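You operate a simulated robot arm through the tools that you are given. There is no shell and no other tool. Be economical: measure what you need, move in short steps, check, and stop when the job is done.

Carry out the task below with a simulated robot arm. There is one attempt and no reset: what you move stays moved.

JOB
Clear winder A's top guides: tension down to 20 cN, disc into the dispenser, eye into the tray.
Fine: slacken before the arm swings aside; stand the eye up; leave the arm aside and the knob at free.

It is judged by the outcome, as a careful person would: the job done as asked, and still so three seconds after it is handed in. It fails if anything else is knocked over, pushed out of place, dropped, spilled or broken.

ROBOT AND FRAMES
A 7-joint arm with a two-finger parallel gripper, fixed in place. Base frame: the origin is at the foot of the arm, x ahead of it, y to its left, z up; the work surface is at about z = 1040. Readings come in mm, degrees, newtons and seconds.
With the tool pointing down near the work surface it reaches from about 120 to 660 mm from the base axis. Its first joint turns from -66.0 to 66.0 degrees. Payload 2.4 kg.
The TCP is the grasp point between the finger pads, 30 mm short of the fingertips. In the tool frame z runs along the fingers and y along their closing line. The gripper opens to 94 mm. The fingers are 28 mm wide and 10 mm thick; the gripper's body (50 by 96 mm) begins 55 mm behind the TCP.
Orientation is that of the tool frame in the base frame, as [roll, pitch, yaw] about the fixed x, y, z axes, in that order (R = Rz(yaw) Ry(pitch) Rx(roll)). With the fingers straight down and closing along the base's y, the tool's x points along the base's -x, its y along +y and its z along -z.

CONTROLS
- The arm moves only by the tool move_arm. Its argument "rows" is a list of rows, each a list of 7 numbers: the shift along the tool's x, y, z in mm, then the turn, a rotation vector about the tool's x, y, z in degrees, then the opening, from 0 (shut) to 1 (fully open). In form: [[tx, ty, tz, ax, ay, az, gripper], ...]. A call has 1 to 20 rows; each row is the pose to reach, as a shift and turn from the pose commanded when the call began, along the tool's axes at that moment. Each row takes 0.2 s and may step no farther than 50 mm and 8.6 degrees from the row before; otherwise, or with a gripper value out of range, the whole call is refused. A pose out of reach is approached as far as the arm can. The call stops where the force on the tool passes 40 N (or 10 N more than at its start, if that is more) or the arm is blocked; 0.2 s more then pass. The fingers move at their own pace (about 153 mm/s each) and stop on an object; they squeeze with about 24 N. The grip force told is the motor's: it shows also when the fingers shut on nothing. Time passes only in rows, and 0.2 s behind the last, so rows that repeat a pose let the fingers close. The reply holds the time, the measured pose of the TCP, the force on the tool along the base axes, the opening and the grip force, in the units named above and with some noise, with the torque about the TCP (base axes, N m) and any sound that the robot's microphone picked up, and new pictures: "views" is both (left out), scene, wrist or none.
- Cameras (640 x 400 px; columns grow to the right, rows downward): "scene" is fixed at [43.9, 474, 1463.5]; the picture's right is [-0.72, -0.69, 0.00], its down [-0.26, 0.27, -0.93] and it looks along [0.64, -0.67, -0.38] (base axes); focal length 354 px, centre (320, 200). "wrist" rides on the gripper at [76, 14, -102] in the tool frame; the picture's right is [-0.18, 0.98, 0.00], its down [-0.75, -0.14, -0.64] and it looks along [-0.63, -0.12, 0.77] (tool axes); focal length 243 px, centre (320, 200). There is no depth. A picture from a camera that has moved, and an enlarged one, comes with that camera's place and axes in the base frame and with its lens.
- enlarge(camera, box): a new picture of the part [left, top, right, bottom] of that camera's present view, enlarged. The clock stands still meanwhile.
- finish_job(): hands the job in; it is judged then, once.

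Go step by step. Nothing tells you positions but the pictures and the camera data: compare them with the known pose of the tool, close in by small moves and look again before you grip or let go. The budget is 120 turns and 200 pictures, counting those below and the enlarged ones. Unless the task says otherwise, let go and move clear before handing in, and close with one line.

The tools are called as name(argument=value, ...) on one line, values as JSON. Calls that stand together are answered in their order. move_arm: Moves the arm, as the interface text tells. Its arguments: {"type":"object","properties":{"rows":{"type":"array","items":{"type":"array","items":{"type":"number"}}},"views":{"type":"string","enum":["both","scene","wrist","none"]}},"required":["rows"]} The other tools are called the same way: enlarge (camera, box) takes an enlarged picture of a part of a camera's view; finish_job () hands the job in.

At the start:

```text
time: 0.0
ee_pos: [378.0, 12.8, 1294.6]
tcp_rot: [180.0, 0.0, 179.9]
force: [0.4, -0.7, 0.4]
ft_torque: [0.03, 0.02, 0.0]
finger_gap: 94.1
grasp_force: 0.1
```

scene: 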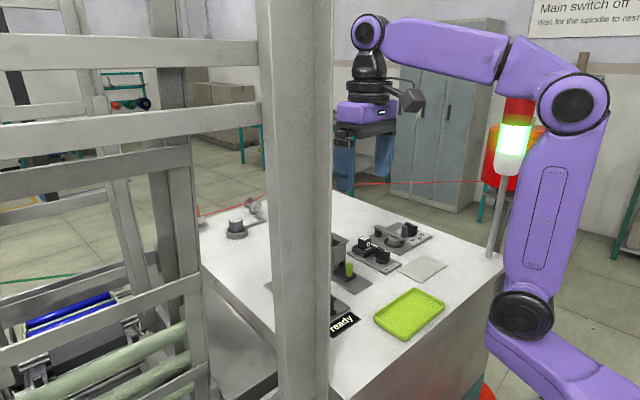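
wrist: 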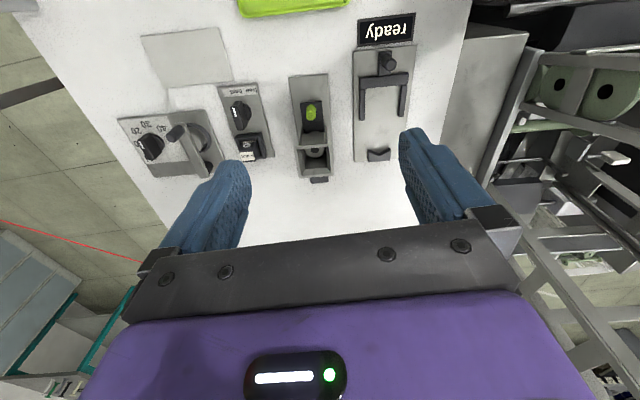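

I see a bench with four small stations and a lime tray in front of the arm, and I need a closer look to identify them. I'll enlarge both cameras.

enlarge(camera="wrist", box=[100, 0, 290, 190])

enlarge(camera="wrist", box=[270, 0, 460, 190])

enlarge(camera="scene", box=[320, 200, 480, 350])

enlarge(camera="scene", box=[190, 180, 290, 260])

```text
2.11 times, centred on (195, 95) of wrist
camera zoom: at [301.4, 29.5, 1396.9], right [0.18, 0.98, 0.0], down [0.75, -0.14, 0.64], along [0.63, -0.12, -0.77], focal length 511 px, centre (583, 421)
```

zoom: 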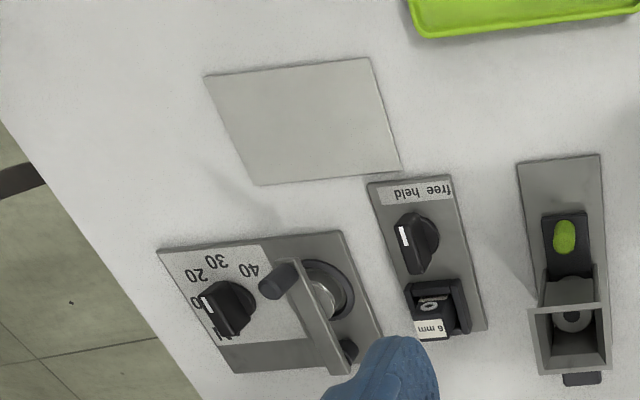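

```text
2.11 times, centred on (365, 95) of wrist
camera zoom: at [301.4, 29.5, 1396.9], right [0.18, 0.98, 0.0], down [0.75, -0.14, 0.64], along [0.63, -0.12, -0.77], focal length 511 px, centre (225, 421)
```

zoom: 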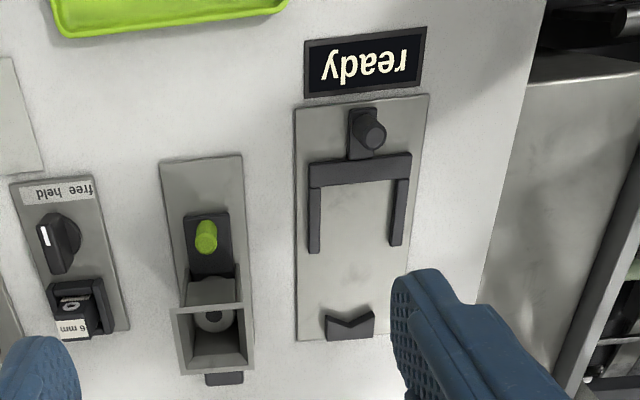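

```text
2.67 times, centred on (400, 275) of scene
camera zoom: at [43.9, 474.0, 1463.5], right [-0.72, -0.69, 0.0], down [-0.26, 0.27, -0.93], along [0.64, -0.67, -0.38], focal length 944 px, centre (107, 0)
```

zoom: 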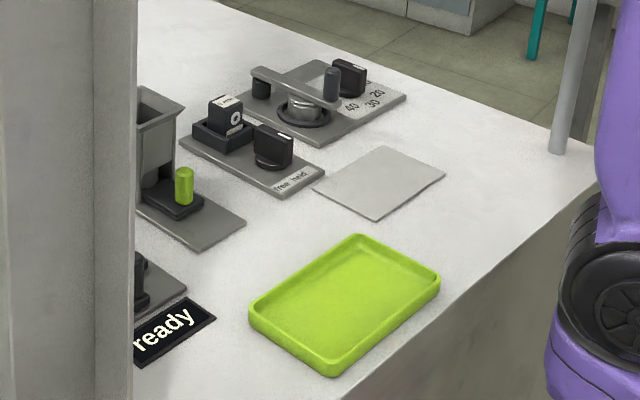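

```text
5.00 times, centred on (240, 220) of scene
camera zoom: at [43.9, 474.0, 1463.5], right [-0.72, -0.69, 0.0], down [-0.26, 0.27, -0.93], along [0.64, -0.67, -0.38], focal length 1771 px, centre (720, 100)
```

zoom: 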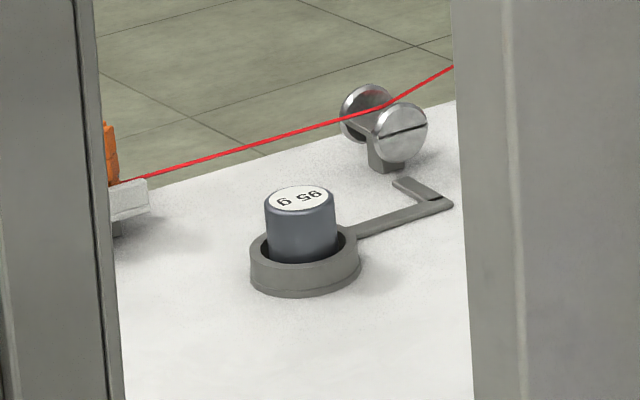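

The stations look like a tension dial with a swing arm and disc, an eye holder with a free/held knob, a hopper (dispenser) and a framed fixture marked "ready". I'll bring the wrist camera over the tension station for a close look.

move_arm(rows=[[15, -35, 20, 0, 0, 0, 1], [30, -70, 40, 0, 0, 0, 1], [45, -105, 60, 0, 0, 0, 1], [60, -140, 80, 0, 0, 0, 1], [76, -180, 100, 0, 0, 0, 1], [76, -180, 100, 0, 0, 0, 1]])

```text
time: 1.4
ee_pos: [302.1, -167.5, 1194.3]
tcp_rot: [-180.0, 0.1, -179.9]
force: [0.5, 1.1, 0.1]
ft_torque: [0.0, 0.01, -0.04]
finger_gap: 94.0
grasp_force: 0.0
camera wrist: at [223.8, -153.0, 1295.2], right [0.18, 0.98, 0.0], down [0.75, -0.14, 0.64], along [0.63, -0.12, -0.77], focal length 243 px, centre (320, 200)
```

scene: 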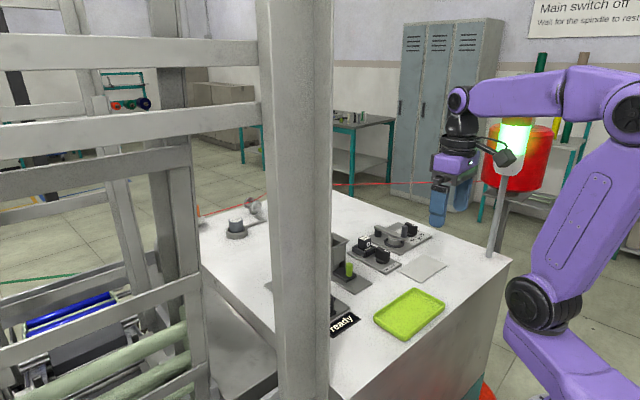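
wrist: 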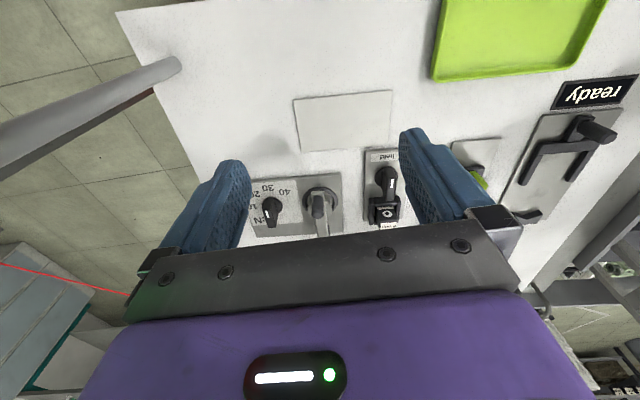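

The tension station is now visible between the fingers. I'll enlarge it and the wall sign.

enlarge(camera="wrist", box=[240, 140, 420, 240])

enlarge(camera="scene", box=[340, 215, 440, 290])

enlarge(camera="wrist", box=[440, 80, 640, 230])

enlarge(camera="scene", box=[440, 0, 640, 150])

```text
3.56 times, centred on (330, 190) of wrist
camera zoom: at [223.8, -153.0, 1295.2], right [0.18, 0.98, 0.0], down [0.75, -0.14, 0.64], along [0.63, -0.12, -0.77], focal length 863 px, centre (284, 236)
```

zoom: 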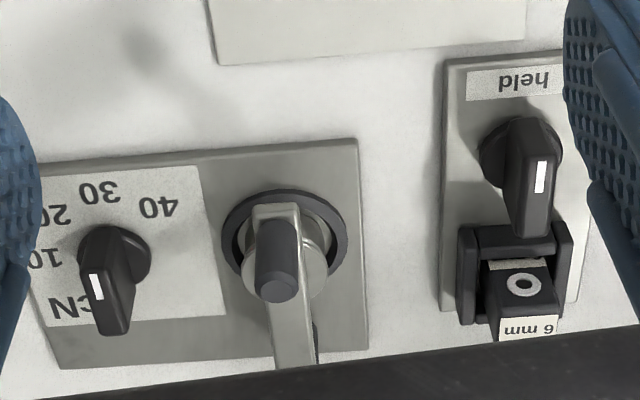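

```text
5.33 times, centred on (390, 252) of scene
camera zoom: at [43.9, 474.0, 1463.5], right [-0.72, -0.69, 0.0], down [-0.26, 0.27, -0.93], along [0.64, -0.67, -0.38], focal length 1889 px, centre (-53, -80)
```

zoom: 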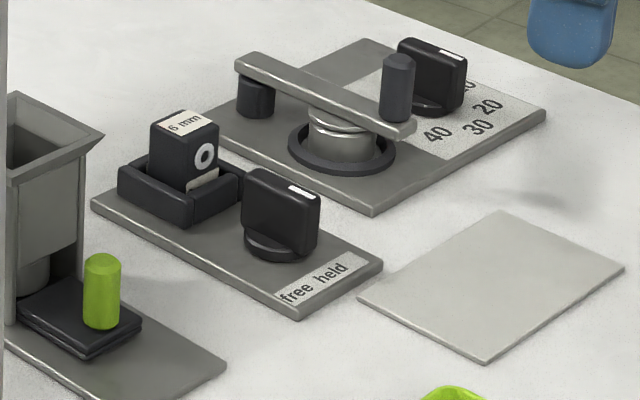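

```text
2.67 times, centred on (540, 155) of wrist
camera zoom: at [223.8, -153.0, 1295.2], right [0.18, 0.98, 0.0], down [0.75, -0.14, 0.64], along [0.63, -0.12, -0.77], focal length 647 px, centre (-267, 320)
```

zoom: 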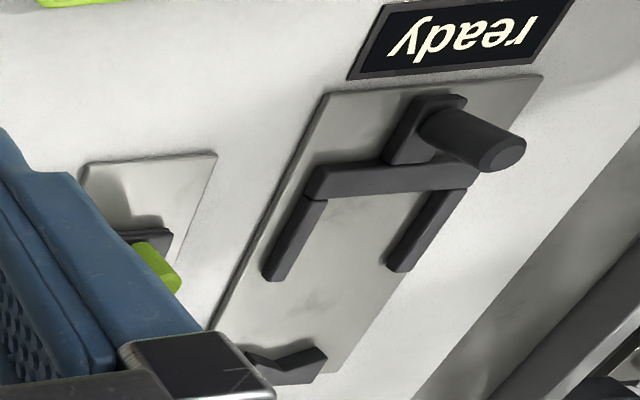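

```text
2.67 times, centred on (540, 75) of scene
camera zoom: at [43.9, 474.0, 1463.5], right [-0.72, -0.69, 0.0], down [-0.26, 0.27, -0.93], along [0.64, -0.67, -0.38], focal length 944 px, centre (-267, 533)
```

zoom: 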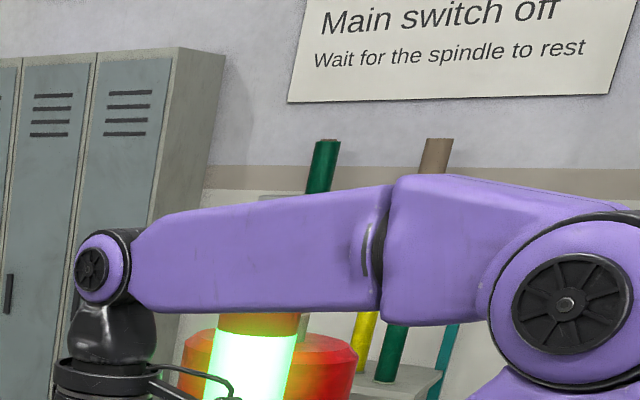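

I need a near-vertical view of the dials to read the pointers. I'll move the camera almost above the tension knob.

move_arm(rows=[[-40, -25, 0, 0, 0, 0, 1], [-80, -50, 0, 0, 0, 0, 1], [-120, -75, 0, 0, 0, 0, 1], [-150, -90, 10, 0, 0, 0, 1], [-165, -90, 20, 0, 0, 0, 1], [-165, -90, 20, 0, 0, 0, 1]], views="none")

enlarge(camera="wrist", box=[200, 0, 440, 150])

```text
time: 2.8
ee_pos: [467.3, -255.1, 1176.3]
tcp_rot: [180.0, 0.0, 180.0]
force: [0.1, 1.2, 1.4]
ft_torque: [0.02, 0.01, 0.01]
finger_gap: 94.0
grasp_force: 0.0
```

```text
2.67 times, centred on (320, 75) of wrist
camera zoom: at [390.7, -238.8, 1279.0], right [0.18, 0.98, 0.0], down [0.75, -0.14, 0.64], along [0.63, -0.12, -0.77], focal length 647 px, centre (320, 533)
```

zoom: 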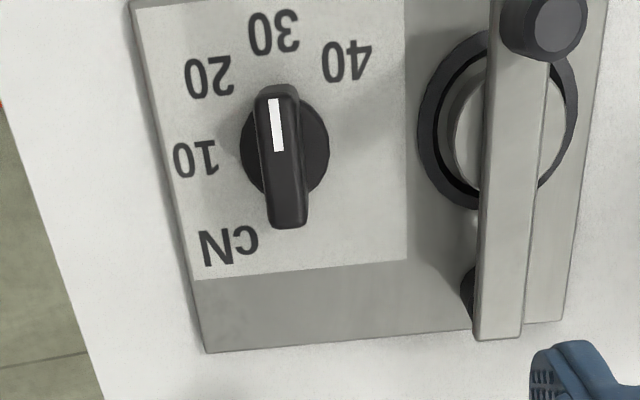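

The tension knob points at 30 and the station is turned about 6° from the base axes; 20 lies +45° about base z. I'll position above the knob at about (424.5, -256) and align the fingers to its bar.

move_arm(rows=[[25, -1, 15, 0, 0, 3, 0.6], [42.8, -1, 35, 0, 0, 6, 0.45], [42.8, -1, 55, 0, 0, 6, 0.45], [42.8, -1, 55, 0, 0, 6, 0.45]])

enlarge(camera="wrist", box=[220, 120, 460, 270])

enlarge(camera="scene", box=[340, 190, 460, 280])

```text
time: 3.8
ee_pos: [424.1, -256.1, 1119.8]
tcp_rot: [180.0, 0.0, 174.1]
force: [0.6, -0.5, 0.9]
ft_torque: [0.01, -0.01, 0.02]
finger_gap: 42.2
grasp_force: 0.1
camera wrist: at [348.8, -232.1, 1221.8], right [0.29, 0.96, 0.0], down [0.73, -0.22, 0.64], along [0.62, -0.18, -0.77], focal length 243 px, centre (320, 200)
```

scene: 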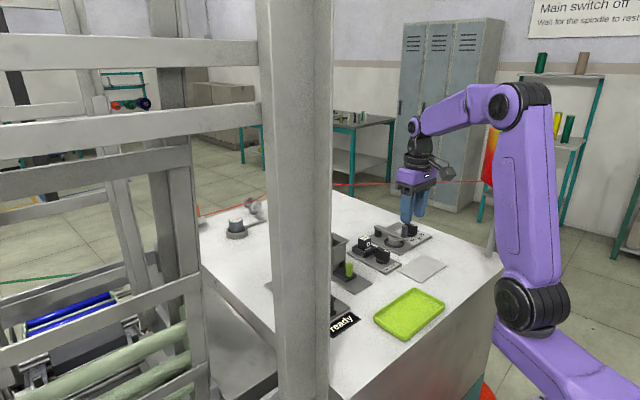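
wrist: 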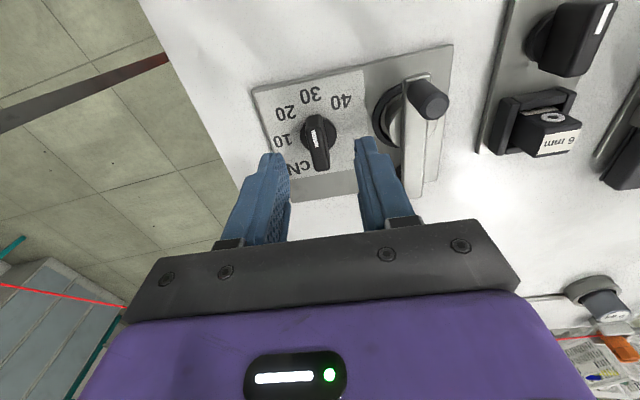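

```text
2.67 times, centred on (340, 195) of wrist
camera zoom: at [348.8, -232.1, 1221.8], right [0.29, 0.96, 0.0], down [0.73, -0.22, 0.64], along [0.62, -0.18, -0.77], focal length 647 px, centre (267, 213)
```

zoom: 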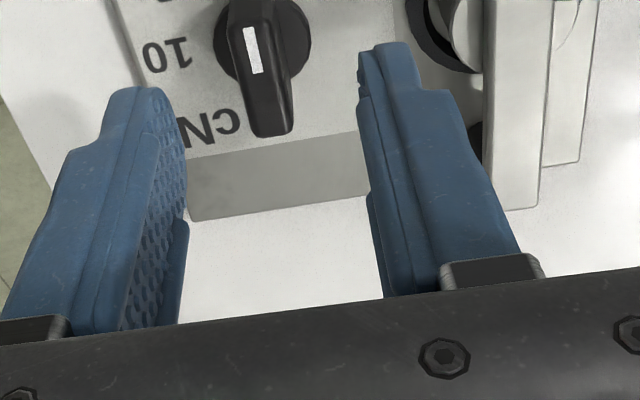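

```text
4.44 times, centred on (400, 235) of scene
camera zoom: at [43.9, 474.0, 1463.5], right [-0.72, -0.69, 0.0], down [-0.26, 0.27, -0.93], along [0.64, -0.67, -0.38], focal length 1574 px, centre (-36, 44)
```

zoom: 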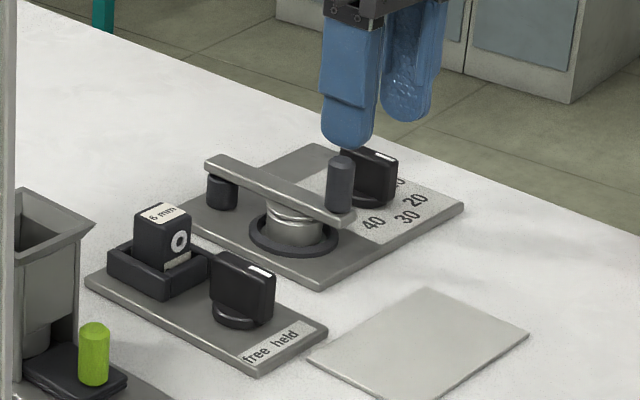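

The knob lies where estimated, between the fingers. I'll descend to about z 1086 and grip it.

move_arm(rows=[[0, 0, 17, 0, 0, 0, 0.45], [0, 0, 34, 0, 0, 0, 0.45], [0, 0, 34, 0, 0, 0, 0.3], [0, 0, 34, 0, 0, 0, 0.1], [0, 0, 34, 0, 0, 0, 0], [0, 0, 34, 0, 0, 0, 0]])

enlarge(camera="wrist", box=[220, 70, 460, 220])

```text
time: 5.2
ee_pos: [423.6, -256.6, 1084.4]
tcp_rot: [-179.9, 0.0, 173.9]
force: [0.2, -14.2, -6.5]
ft_torque: [-0.16, -0.83, -0.05]
finger_gap: 11.8
grasp_force: 45.5
camera wrist: at [349.5, -233.6, 1186.7], right [0.29, 0.96, 0.0], down [0.73, -0.22, 0.64], along [0.62, -0.19, -0.77], focal length 243 px, centre (320, 200)
```

scene: 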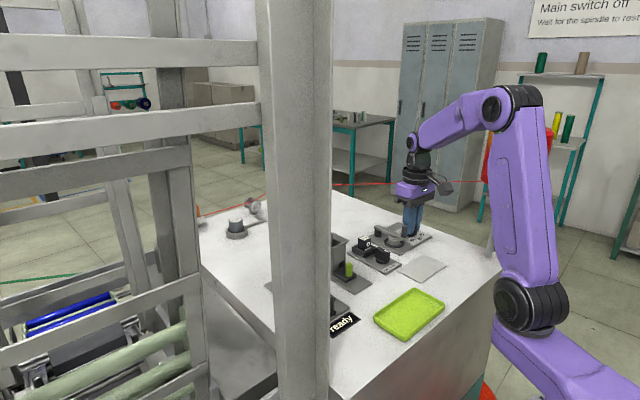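
wrist: 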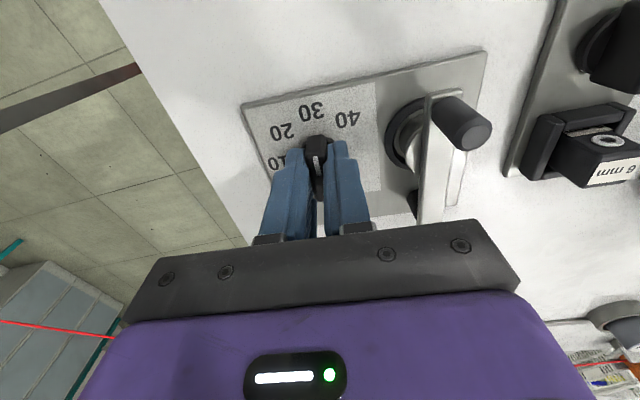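

```text
2.67 times, centred on (340, 145) of wrist
camera zoom: at [349.5, -233.6, 1186.7], right [0.29, 0.96, 0.0], down [0.73, -0.22, 0.64], along [0.62, -0.19, -0.77], focal length 647 px, centre (267, 347)
```

zoom: 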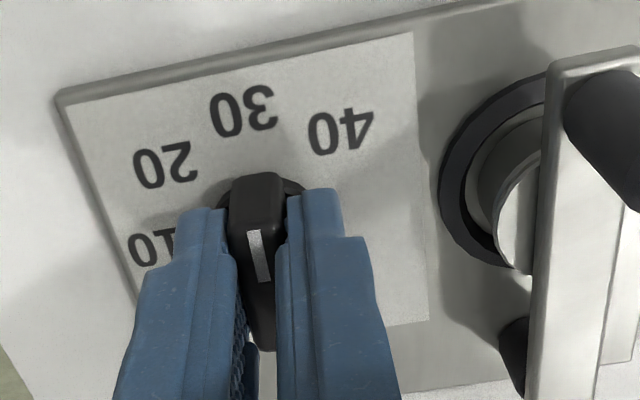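

The knob is gripped (gap 11.8 mm). I'll turn it 45° counter-clockwise (seen from above) to 20.

move_arm(rows=[[0, -1, 0, 0, 0, -7.5, 0], [0, -1, 0, 0, 0, -15, 0], [0, -1, 0, 0, 0, -22.5, 0], [0, -1, 0, 0, 0, -30, 0], [0, -1, 0, 0, 0, -37.5, 0], [0, -1, 0, 0, 0, -45, 0], [0, -1, 0, 0, 0, -45, 0]])

enlarge(camera="wrist", box=[220, 70, 460, 220])

```text
time: 6.8
ee_pos: [424.9, -258.7, 1084.7]
tcp_rot: [180.0, 0.0, -140.9]
force: [10.5, -18.0, -32.1]
ft_torque: [-0.22, -0.13, -0.01]
finger_gap: 11.8
grasp_force: 45.6
camera wrist: at [356.2, -294.5, 1187.0], right [-0.48, 0.88, 0.0], down [0.67, 0.37, 0.64], along [0.56, 0.31, -0.77], focal length 243 px, centre (320, 200)
```

scene: 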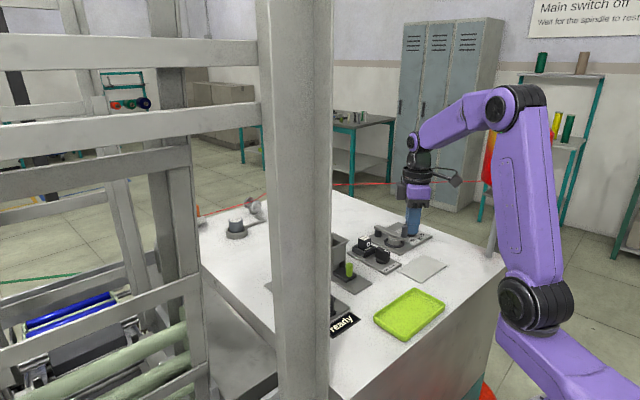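
wrist: 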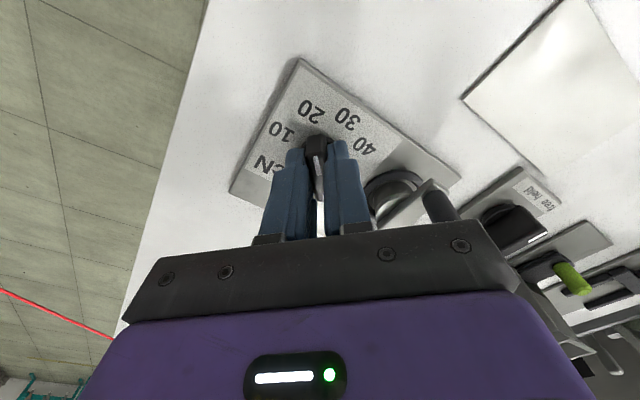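

```text
2.67 times, centred on (340, 145) of wrist
camera zoom: at [356.2, -294.5, 1187.0], right [-0.48, 0.88, 0.0], down [0.67, 0.37, 0.64], along [0.56, 0.31, -0.77], focal length 647 px, centre (267, 347)
```

zoom: 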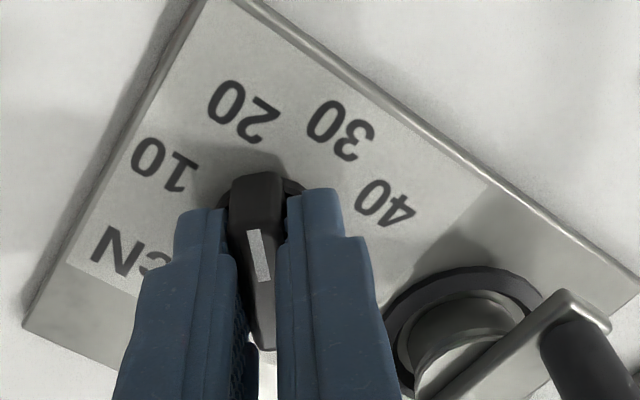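

The bar now points at 20. I'll release slowly, rise, and check from above.

move_arm(rows=[[0, 0, 0, 0, 0, 0, 0.15], [0, 0, 0, 0, 0, 0, 0.35], [0, 0, -20, 0, 0, 0, 0.4], [0, 0, -50, 0, 0, 0, 0.4], [0, 0, -80, 0, 0, 8, 0.4], [0, 0, -100, 0, 0, 16, 0.4], [0, 0, -100, 0, 0, 24, 0.4], [0, 0, -100, 0, 0, 32, 0.4], [0, 0, -100, 0, 0, 40, 0.4], [0, 0, -100, 0, 0, 45, 0.4]], views="wrist")

enlarge(camera="wrist", box=[220, 100, 520, 250])

```text
time: 9.0
ee_pos: [423.2, -258.3, 1184.8]
tcp_rot: [-179.9, 0.0, 173.9]
force: [-0.1, 0.6, -0.3]
ft_torque: [-0.01, -0.01, -0.01]
finger_gap: 37.5
grasp_force: 0.1
camera wrist: at [349.3, -234.8, 1288.3], right [0.29, 0.96, 0.0], down [0.73, -0.22, 0.64], along [0.61, -0.18, -0.77], focal length 243 px, centre (320, 200)
```

wrist: 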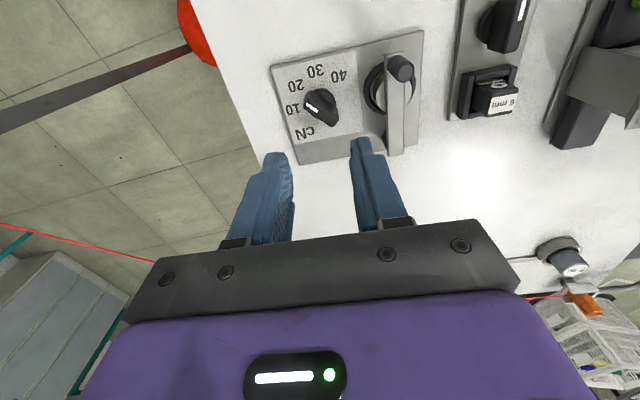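

```text
2.13 times, centred on (370, 175) of wrist
camera zoom: at [349.3, -234.8, 1288.3], right [0.29, 0.96, 0.0], down [0.73, -0.22, 0.64], along [0.61, -0.18, -0.77], focal length 518 px, centre (213, 253)
```

zoom: 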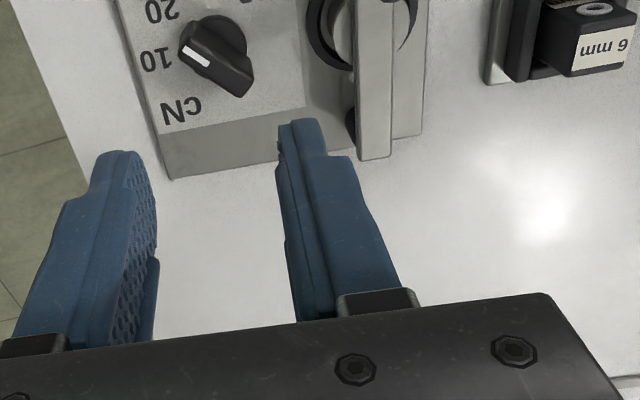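

The knob reads 20 (bar at about 38°, label at 39°). Next I'll look at the swing arm and eye station from above.

move_arm(rows=[[-29, 36, 0, 0, 0, 0, 0.4], [-58, 72, 0, 0, 0, 0, 0.4], [-58, 72, 0, 0, 0, 0, 0.4]], views="none")

enlarge(camera="wrist", box=[160, 0, 480, 170])

enlarge(camera="scene", box=[350, 210, 440, 270])

```text
time: 9.8
ee_pos: [491.6, -191.6, 1188.9]
tcp_rot: [179.9, 0.0, 174.0]
force: [0.5, 0.4, -0.2]
ft_torque: [-0.03, -0.06, 0.01]
finger_gap: 37.5
grasp_force: 0.1
```

```text
2.00 times, centred on (320, 85) of wrist
camera zoom: at [416.9, -167.8, 1290.4], right [0.29, 0.96, 0.0], down [0.73, -0.22, 0.64], along [0.62, -0.18, -0.77], focal length 485 px, centre (320, 430)
```

zoom: 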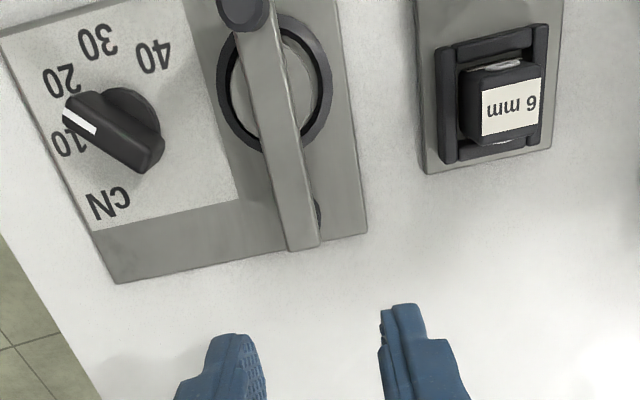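

```text
6.67 times, centred on (395, 240) of scene
camera zoom: at [43.9, 474.0, 1463.5], right [-0.72, -0.69, 0.0], down [-0.26, 0.27, -0.93], along [0.64, -0.67, -0.38], focal length 2361 px, centre (-180, -67)
```

zoom: 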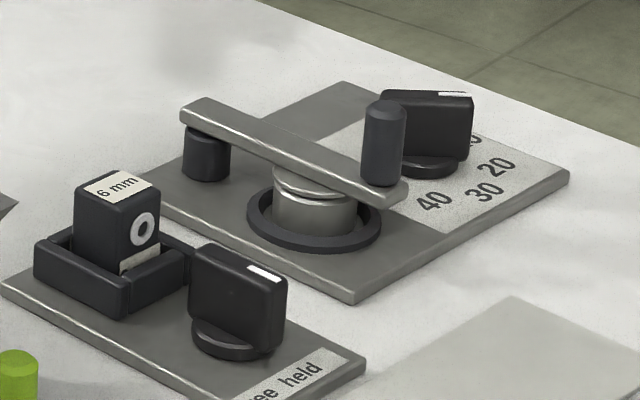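

The arm's pivot is about (477, -191) and its handle about (407, -189), top near z 1100; the knob side is blocked, so it must swing toward +y (eye side), about 50°. I'll go above the handle and check alignment.

move_arm(rows=[[42, -3, 0, 0, 0, 0, 0.4], [84.4, -6.4, 15, 0, 0, 0, 0.4], [84.4, -6.4, 39, 0, 0, 0, 0.4], [84.4, -6.4, 39, 0, 0, 0, 0.4]])

enlarge(camera="scene", box=[350, 180, 450, 260])

```text
time: 10.8
ee_pos: [407.1, -189.2, 1148.5]
tcp_rot: [180.0, 0.1, 174.0]
force: [-0.1, -0.2, 0.5]
ft_torque: [-0.03, 0.02, -0.01]
finger_gap: 37.6
grasp_force: 0.1
camera wrist: at [332.4, -166.6, 1249.8], right [0.29, 0.96, 0.0], down [0.73, -0.22, 0.64], along [0.62, -0.18, -0.77], focal length 243 px, centre (320, 200)
```

scene: 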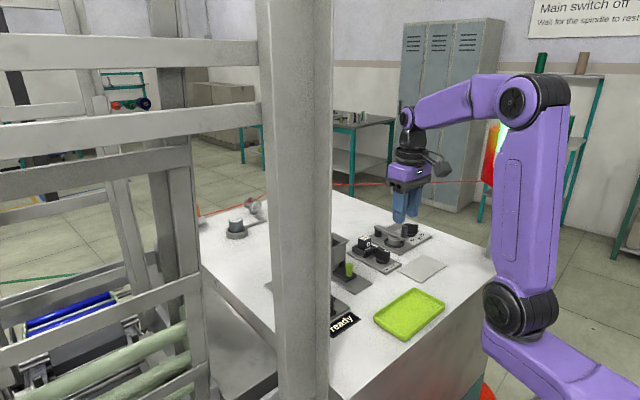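
wrist: 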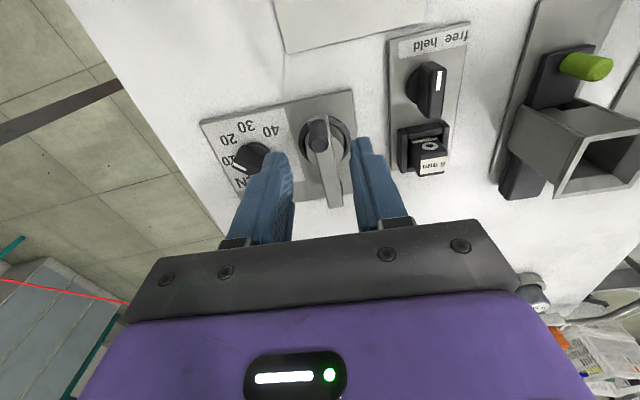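

```text
5.00 times, centred on (400, 220) of scene
camera zoom: at [43.9, 474.0, 1463.5], right [-0.72, -0.69, 0.0], down [-0.26, 0.27, -0.93], along [0.64, -0.67, -0.38], focal length 1771 px, centre (-80, 100)
```

zoom: 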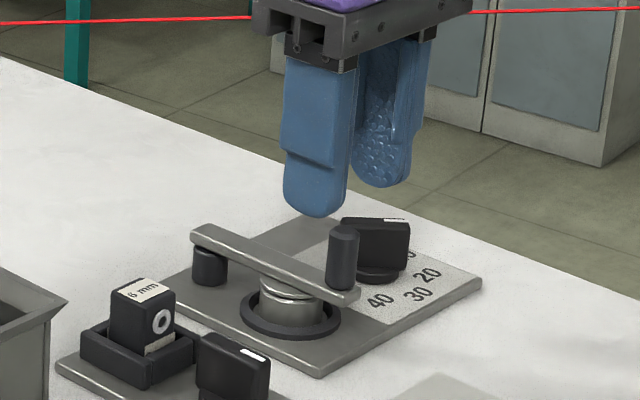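

I want a finer fix on the handle from the wrist camera.

enlarge(camera="wrist", box=[240, 80, 400, 230])

```text
2.67 times, centred on (320, 155) of wrist
camera zoom: at [332.4, -166.6, 1249.8], right [0.29, 0.96, 0.0], down [0.73, -0.22, 0.64], along [0.62, -0.18, -0.77], focal length 647 px, centre (320, 320)
```

zoom: 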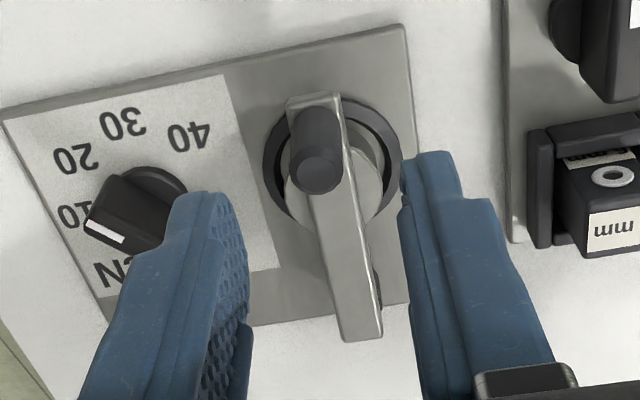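

The handle centre is (406.5, -188), right below the TCP. I'll descend and grip it lightly above the arm.

move_arm(rows=[[0, 0, 20, 0, 0, 0, 0.4], [0, 0, 38, 0, 0, 0, 0.4], [0, 0, 38, 0, 0, 0, 0.2], [0, 0, 38, 0, 0, 0, 0], [0, 0, 38, 0, 0, 0, 0], [0, 0, 38, 0, 0, 0, 0]], views="wrist")

```text
time: 12.2
ee_pos: [405.6, -188.3, 1108.4]
tcp_rot: [-180.0, 0.0, 174.1]
force: [-1.2, 0.9, -3.7]
ft_torque: [-0.5, -0.82, 0.16]
finger_gap: 13.4
grasp_force: 44.0
camera wrist: at [331.7, -165.2, 1210.4], right [0.29, 0.96, 0.0], down [0.73, -0.22, 0.64], along [0.62, -0.18, -0.77], focal length 243 px, centre (320, 200)
```

wrist: 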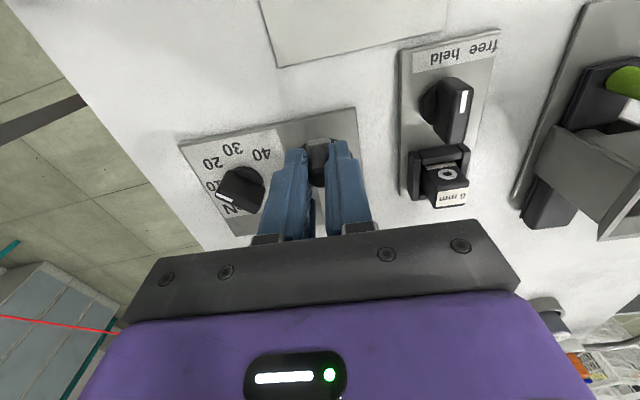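

The handle is gripped. I'll swing it about the pivot toward +y, 24° first, then check.

move_arm(rows=[[-0.2, 4.9, 0, 0, 0, 4, 0], [-0.7, 9.7, 0, 0, 0, 8, 0], [-1.5, 14.6, 0, 0, 0, 12, 0], [-2.7, 19.3, 0, 0, 0, 16, 0], [-4.2, 23.9, 0, 0, 0, 20, 0], [-6.05, 28.5, 0, 0, 0, 24, 0], [-6.05, 28.5, 0, 0, 0, 24, 0]])

enlarge(camera="scene", box=[350, 190, 450, 270])

```text
time: 13.8
ee_pos: [414.1, -162.5, 1109.6]
tcp_rot: [180.0, -0.2, 149.9]
force: [9.7, -4.7, -27.4]
ft_torque: [0.33, -0.49, -0.05]
finger_gap: 13.2
grasp_force: 45.4
camera wrist: at [355.0, -111.0, 1211.2], right [0.65, 0.76, 0.0], down [0.58, -0.5, 0.64], along [0.48, -0.42, -0.77], focal length 243 px, centre (320, 200)
```

scene: 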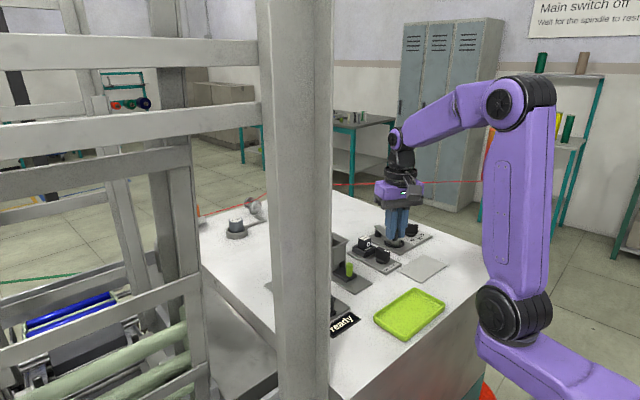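
wrist: 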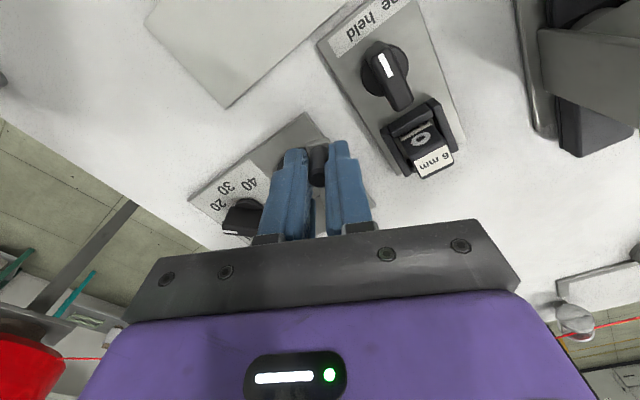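

```text
5.00 times, centred on (400, 230) of scene
camera zoom: at [44.6, 473.6, 1463.6], right [-0.72, -0.69, 0.0], down [-0.26, 0.27, -0.93], along [0.64, -0.67, -0.38], focal length 1771 px, centre (-80, 50)
```

zoom: 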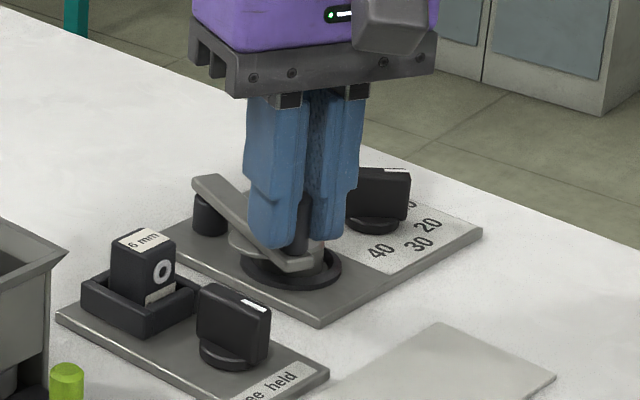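

The arm swings freely. I'll continue another 24–28° while watching the force.

move_arm(rows=[[-0.2, 4.9, 0.5, 0, 0, 4, 0], [-0.7, 9.7, 0.5, 0, 0, 8, 0], [-1.5, 14.6, 0.5, 0, 0, 12, 0], [-2.7, 19.3, 0.5, 0, 0, 16, 0], [-4.2, 23.9, 0.5, 0, 0, 20, 0], [-6.05, 28.5, 0.5, 0, 0, 24, 0], [-6.05, 28.5, 0.5, 0, 0, 24, 0]])

enlarge(camera="scene", box=[350, 190, 450, 270])

```text
time: 15.4
ee_pos: [433.4, -138.7, 1108.9]
tcp_rot: [180.0, -0.1, 126.1]
force: [-12.6, 13.1, 7.5]
ft_torque: [0.54, -0.21, -0.03]
finger_gap: 13.0
grasp_force: 44.7
camera wrist: at [399.4, -67.7, 1211.3], right [0.9, 0.43, 0.0], down [0.33, -0.69, 0.64], along [0.28, -0.58, -0.77], focal length 243 px, centre (320, 200)
```

scene: 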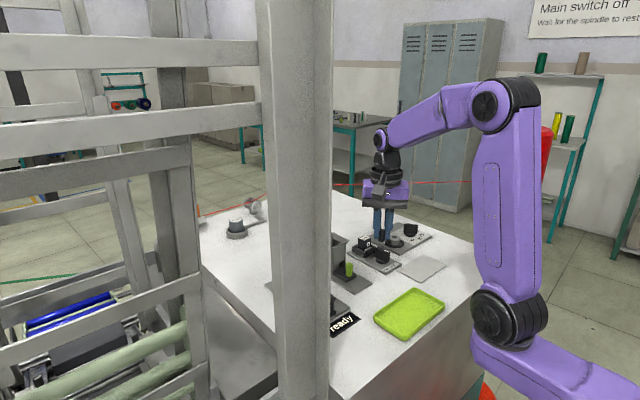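
wrist: 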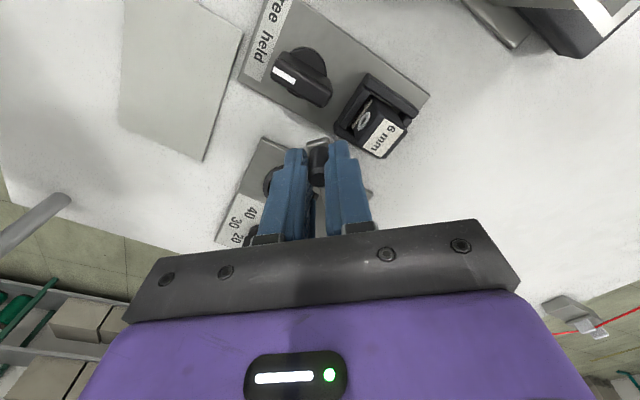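

```text
5.00 times, centred on (400, 230) of scene
camera zoom: at [43.4, 474.5, 1463.4], right [-0.72, -0.69, 0.0], down [-0.26, 0.27, -0.93], along [0.64, -0.67, -0.38], focal length 1771 px, centre (-80, 50)
```

zoom: 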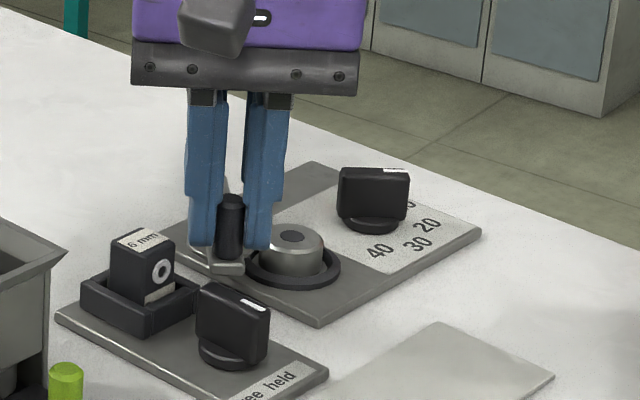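

The arm is about 47° aside and the disc is exposed. I'll check how close the arm tip is to the eye holder.

enlarge(camera="wrist", box=[230, 50, 430, 210])

enlarge(camera="scene", box=[360, 225, 420, 265])

```text
2.50 times, centred on (330, 130) of wrist
camera zoom: at [399.4, -67.7, 1211.3], right [0.9, 0.43, 0.0], down [0.33, -0.69, 0.64], along [0.28, -0.58, -0.77], focal length 606 px, centre (295, 375)
```

zoom: 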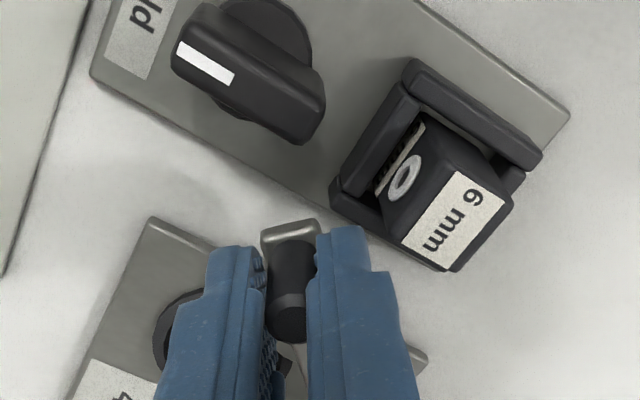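

```text
10.00 times, centred on (390, 245) of scene
camera zoom: at [43.4, 474.5, 1463.4], right [-0.72, -0.69, 0.0], down [-0.26, 0.27, -0.93], along [0.64, -0.67, -0.38], focal length 3542 px, centre (-380, -250)
```

zoom: 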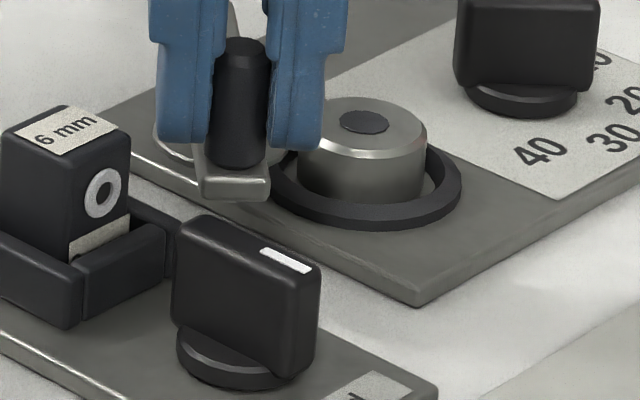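

There is about 6 mm left to the holder corner. I'll re-grip 7 mm higher (to pass over the eye block), swing about 4° more, then release and lift.

move_arm(rows=[[0, 0, 0, 0, 0, 0, 0.19], [0, 0, -7, 0, 0, 0, 0.19], [0, 0, -7, 0, 0, 0, 0], [0, 0, -7, 0, 0, 0, 0], [-0.1, 2.5, -7, 0, 0, 2, 0], [-0.2, 4.9, -7, 0, 0, 4, 0], [-0.2, 4.9, -7, 0, 0, 4, 0], [-0.2, 4.9, -7, 0, 0, 4, 0.19], [-0.2, 4.9, -7, 0, 0, 4, 0.2], [-0.2, 4.9, -30, 0, 0, 4, 0.2], [-0.2, 4.9, -70, 0, 0, 4, 0.4], [-0.2, 4.9, -100, 0, 0, 4, 0.4]])

enlarge(camera="scene", box=[350, 200, 450, 270])

enlarge(camera="wrist", box=[200, 40, 440, 190])

```text
time: 18.0
ee_pos: [434.4, -139.1, 1209.4]
tcp_rot: [180.0, 0.0, 122.0]
force: [-0.3, -1.3, 0.5]
ft_torque: [0.0, 0.0, 0.02]
finger_gap: 37.5
grasp_force: 0.0
camera wrist: at [407.0, -65.7, 1310.3], right [0.93, 0.37, 0.0], down [0.28, -0.71, 0.64], along [0.23, -0.6, -0.77], focal length 243 px, centre (320, 200)
```

scene: 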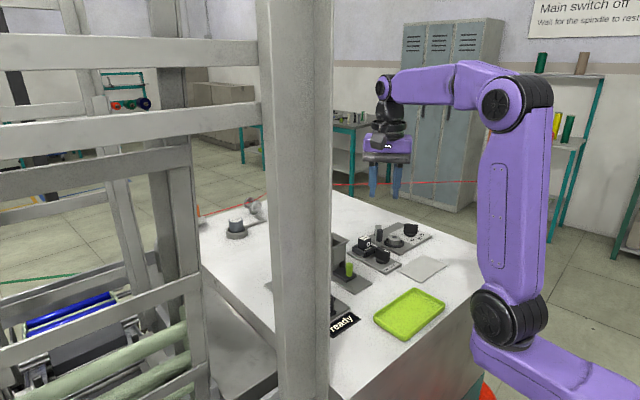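
wrist: 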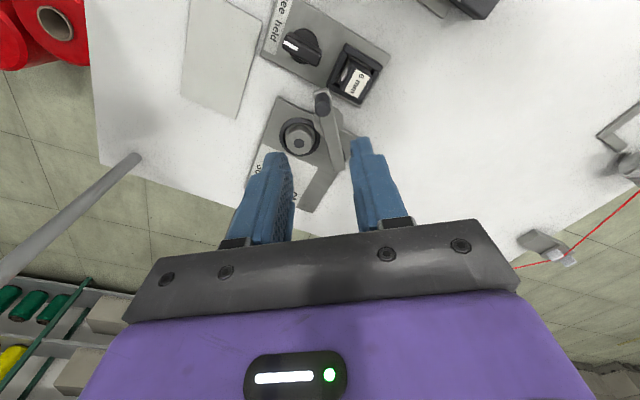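

```text
5.71 times, centred on (400, 235) of scene
camera zoom: at [43.9, 474.0, 1463.5], right [-0.72, -0.69, 0.0], down [-0.26, 0.27, -0.93], along [0.64, -0.67, -0.38], focal length 2024 px, centre (-137, 0)
```

zoom: 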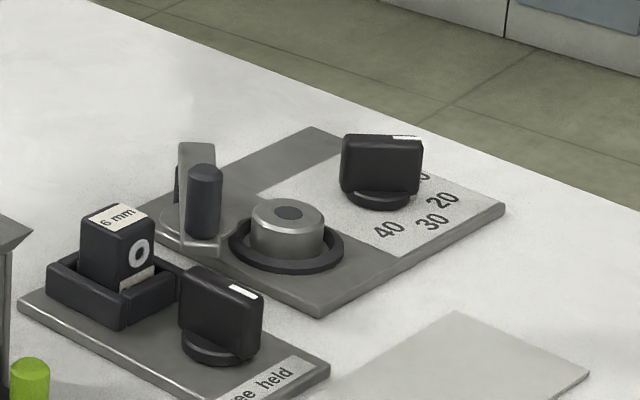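

```text
2.67 times, centred on (320, 115) of wrist
camera zoom: at [407.0, -65.7, 1310.3], right [0.93, 0.37, 0.0], down [0.28, -0.71, 0.64], along [0.23, -0.6, -0.77], focal length 647 px, centre (320, 427)
```

zoom: 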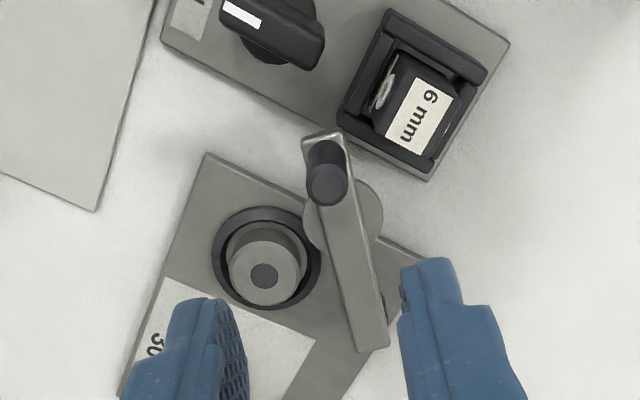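

The arm is aside; the disc is a steel puck about 30 mm across at roughly (429, -187), top near z 1064. To clear the arm's foot, I'll turn the fingers so they close parallel to the swung arm, and hover above the disc.

move_arm(rows=[[-3, -3, 0, 0, 0, -8.4, 0.42], [-7, -6, 0, 0, 0, -16.8, 0.42], [-11, -9, 5, 0, 0, -25.2, 0.42], [-15, -12, 10, 0, 0, -33.6, 0.42], [-19, -15, 15, 0, 0, -42, 0.42], [-23, -18, 20, 0, 0, -50.4, 0.42], [-27, -21, 25, 0, 0, -58.8, 0.42], [-31, -24, 30, 0, 0, -67.2, 0.42], [-34, -27, 35, 0, 0, -75.6, 0.42], [-36, -29, 45, 0, 0, -84, 0.42], [-37.8, -30, 59, 0, 0, -92, 0.42], [-37.8, -30, 59, 0, 0, -92, 0.42]])

enlarge(camera="wrist", box=[220, 80, 460, 230])

enlarge(camera="scene", box=[350, 180, 450, 260])

```text
time: 20.6
ee_pos: [431.7, -186.4, 1148.9]
tcp_rot: [180.0, -0.1, -145.9]
force: [-0.4, 0.0, 0.0]
ft_torque: [-0.04, 0.01, 0.01]
finger_gap: 39.5
grasp_force: 0.1
camera wrist: at [359.8, -214.9, 1250.9], right [-0.4, 0.92, 0.0], down [0.7, 0.31, 0.64], along [0.59, 0.26, -0.77], focal length 243 px, centre (320, 200)
```

scene: 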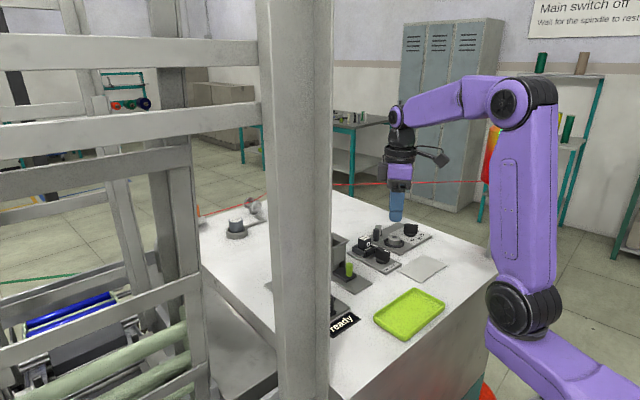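
wrist: 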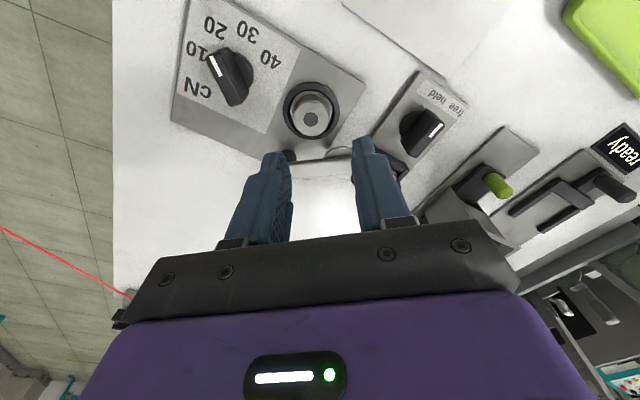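

```text
2.67 times, centred on (340, 155) of wrist
camera zoom: at [359.8, -214.9, 1250.9], right [-0.4, 0.92, 0.0], down [0.7, 0.31, 0.64], along [0.59, 0.26, -0.77], focal length 647 px, centre (267, 320)
```

zoom: 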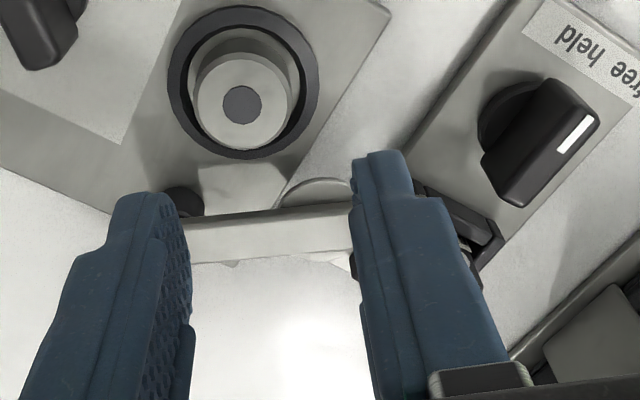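

```text
5.00 times, centred on (400, 220) of scene
camera zoom: at [43.9, 474.0, 1463.5], right [-0.72, -0.69, 0.0], down [-0.26, 0.27, -0.93], along [0.64, -0.67, -0.38], focal length 1771 px, centre (-80, 100)
```

zoom: 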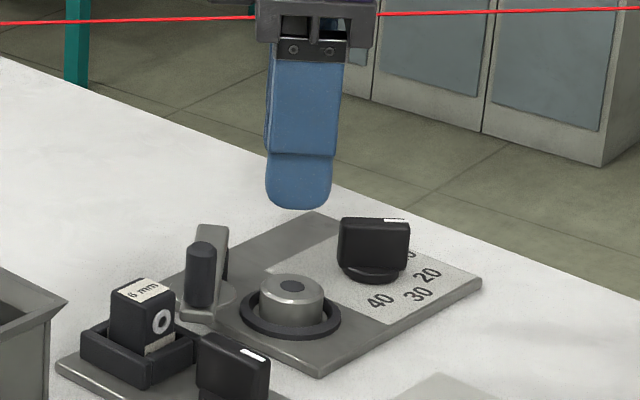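

Combining three views the disc centre is about (431, -190.5), top about z 1061. I'll shift there, descend most of the way and look.

move_arm(rows=[[2.9, -3, 20, 0, 0, 0, 0.42], [2.9, -3, 50, 0, 0, 0, 0.42], [2.9, -3, 56, 0, 0, 0, 0.42], [2.9, -3, 56, 0, 0, 0, 0.42]], views="wrist")

enlarge(camera="wrist", box=[230, 80, 410, 220])

enlarge(camera="scene", box=[370, 210, 430, 260])

```text
time: 21.6
ee_pos: [432.1, -190.8, 1095.5]
tcp_rot: [-180.0, 0.0, -146.0]
force: [-0.5, -0.1, 0.0]
ft_torque: [0.0, 0.0, 0.01]
finger_gap: 39.5
grasp_force: 0.1
camera wrist: at [360.3, -221.3, 1196.2], right [-0.4, 0.92, 0.0], down [0.7, 0.3, 0.64], along [0.59, 0.26, -0.77], focal length 243 px, centre (320, 200)
```

wrist: 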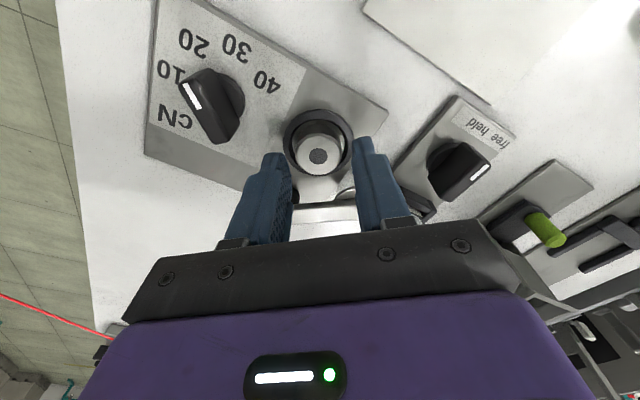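

```text
2.86 times, centred on (320, 150) of wrist
camera zoom: at [360.3, -221.3, 1196.2], right [-0.4, 0.92, 0.0], down [0.7, 0.3, 0.64], along [0.59, 0.26, -0.77], focal length 693 px, centre (320, 343)
```

zoom: 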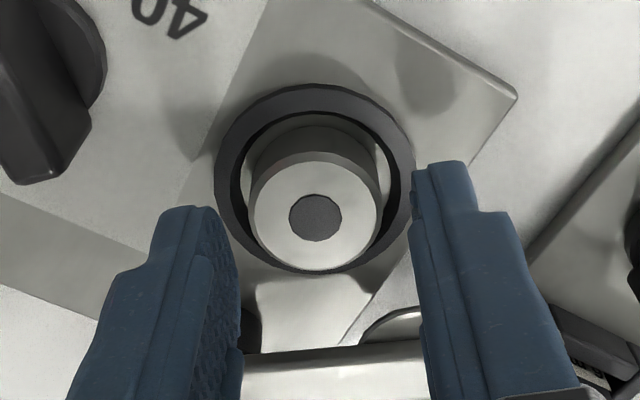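

```text
8.00 times, centred on (400, 235) of scene
camera zoom: at [43.9, 474.0, 1463.5], right [-0.72, -0.69, 0.0], down [-0.26, 0.27, -0.93], along [0.64, -0.67, -0.38], focal length 2833 px, centre (-320, -80)
```

zoom: 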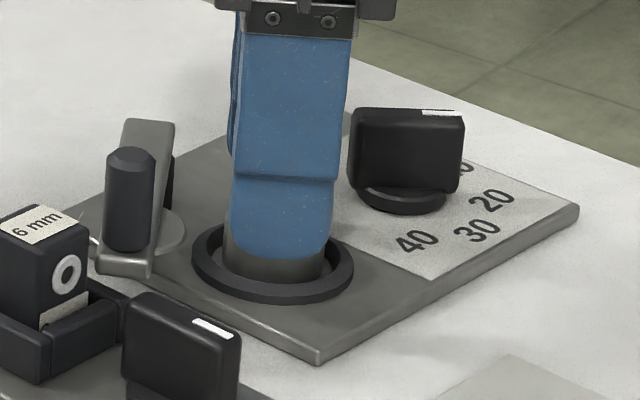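

The disc is well centred between the fingers. I'll go down 10 mm more and close.

move_arm(rows=[[0, -1, 5, 0, 0, 0, 0.42], [0, -1, 10, 0, 0, 0, 0.42], [0, -1, 10, 0, 0, 0, 0.42]], views="none")

enlarge(camera="scene", box=[370, 210, 430, 260])

```text
time: 22.4
ee_pos: [432.1, -191.2, 1085.1]
tcp_rot: [179.9, 0.0, -146.0]
force: [0.1, 0.2, -0.6]
ft_torque: [-0.01, -0.04, -0.04]
finger_gap: 39.6
grasp_force: 0.1
```

```text
8.00 times, centred on (400, 235) of scene
camera zoom: at [43.9, 474.0, 1463.5], right [-0.72, -0.69, 0.0], down [-0.26, 0.27, -0.93], along [0.64, -0.67, -0.38], focal length 2833 px, centre (-320, -80)
```

zoom: 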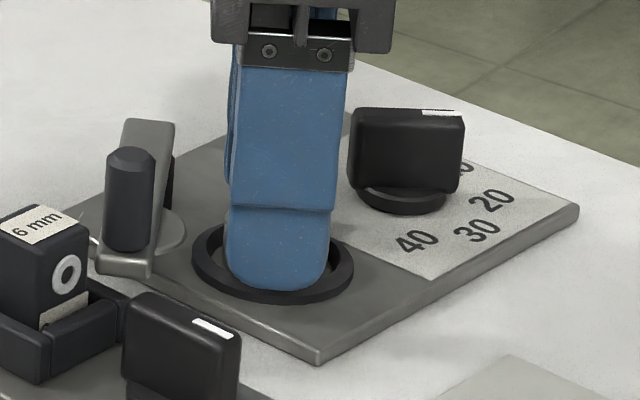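

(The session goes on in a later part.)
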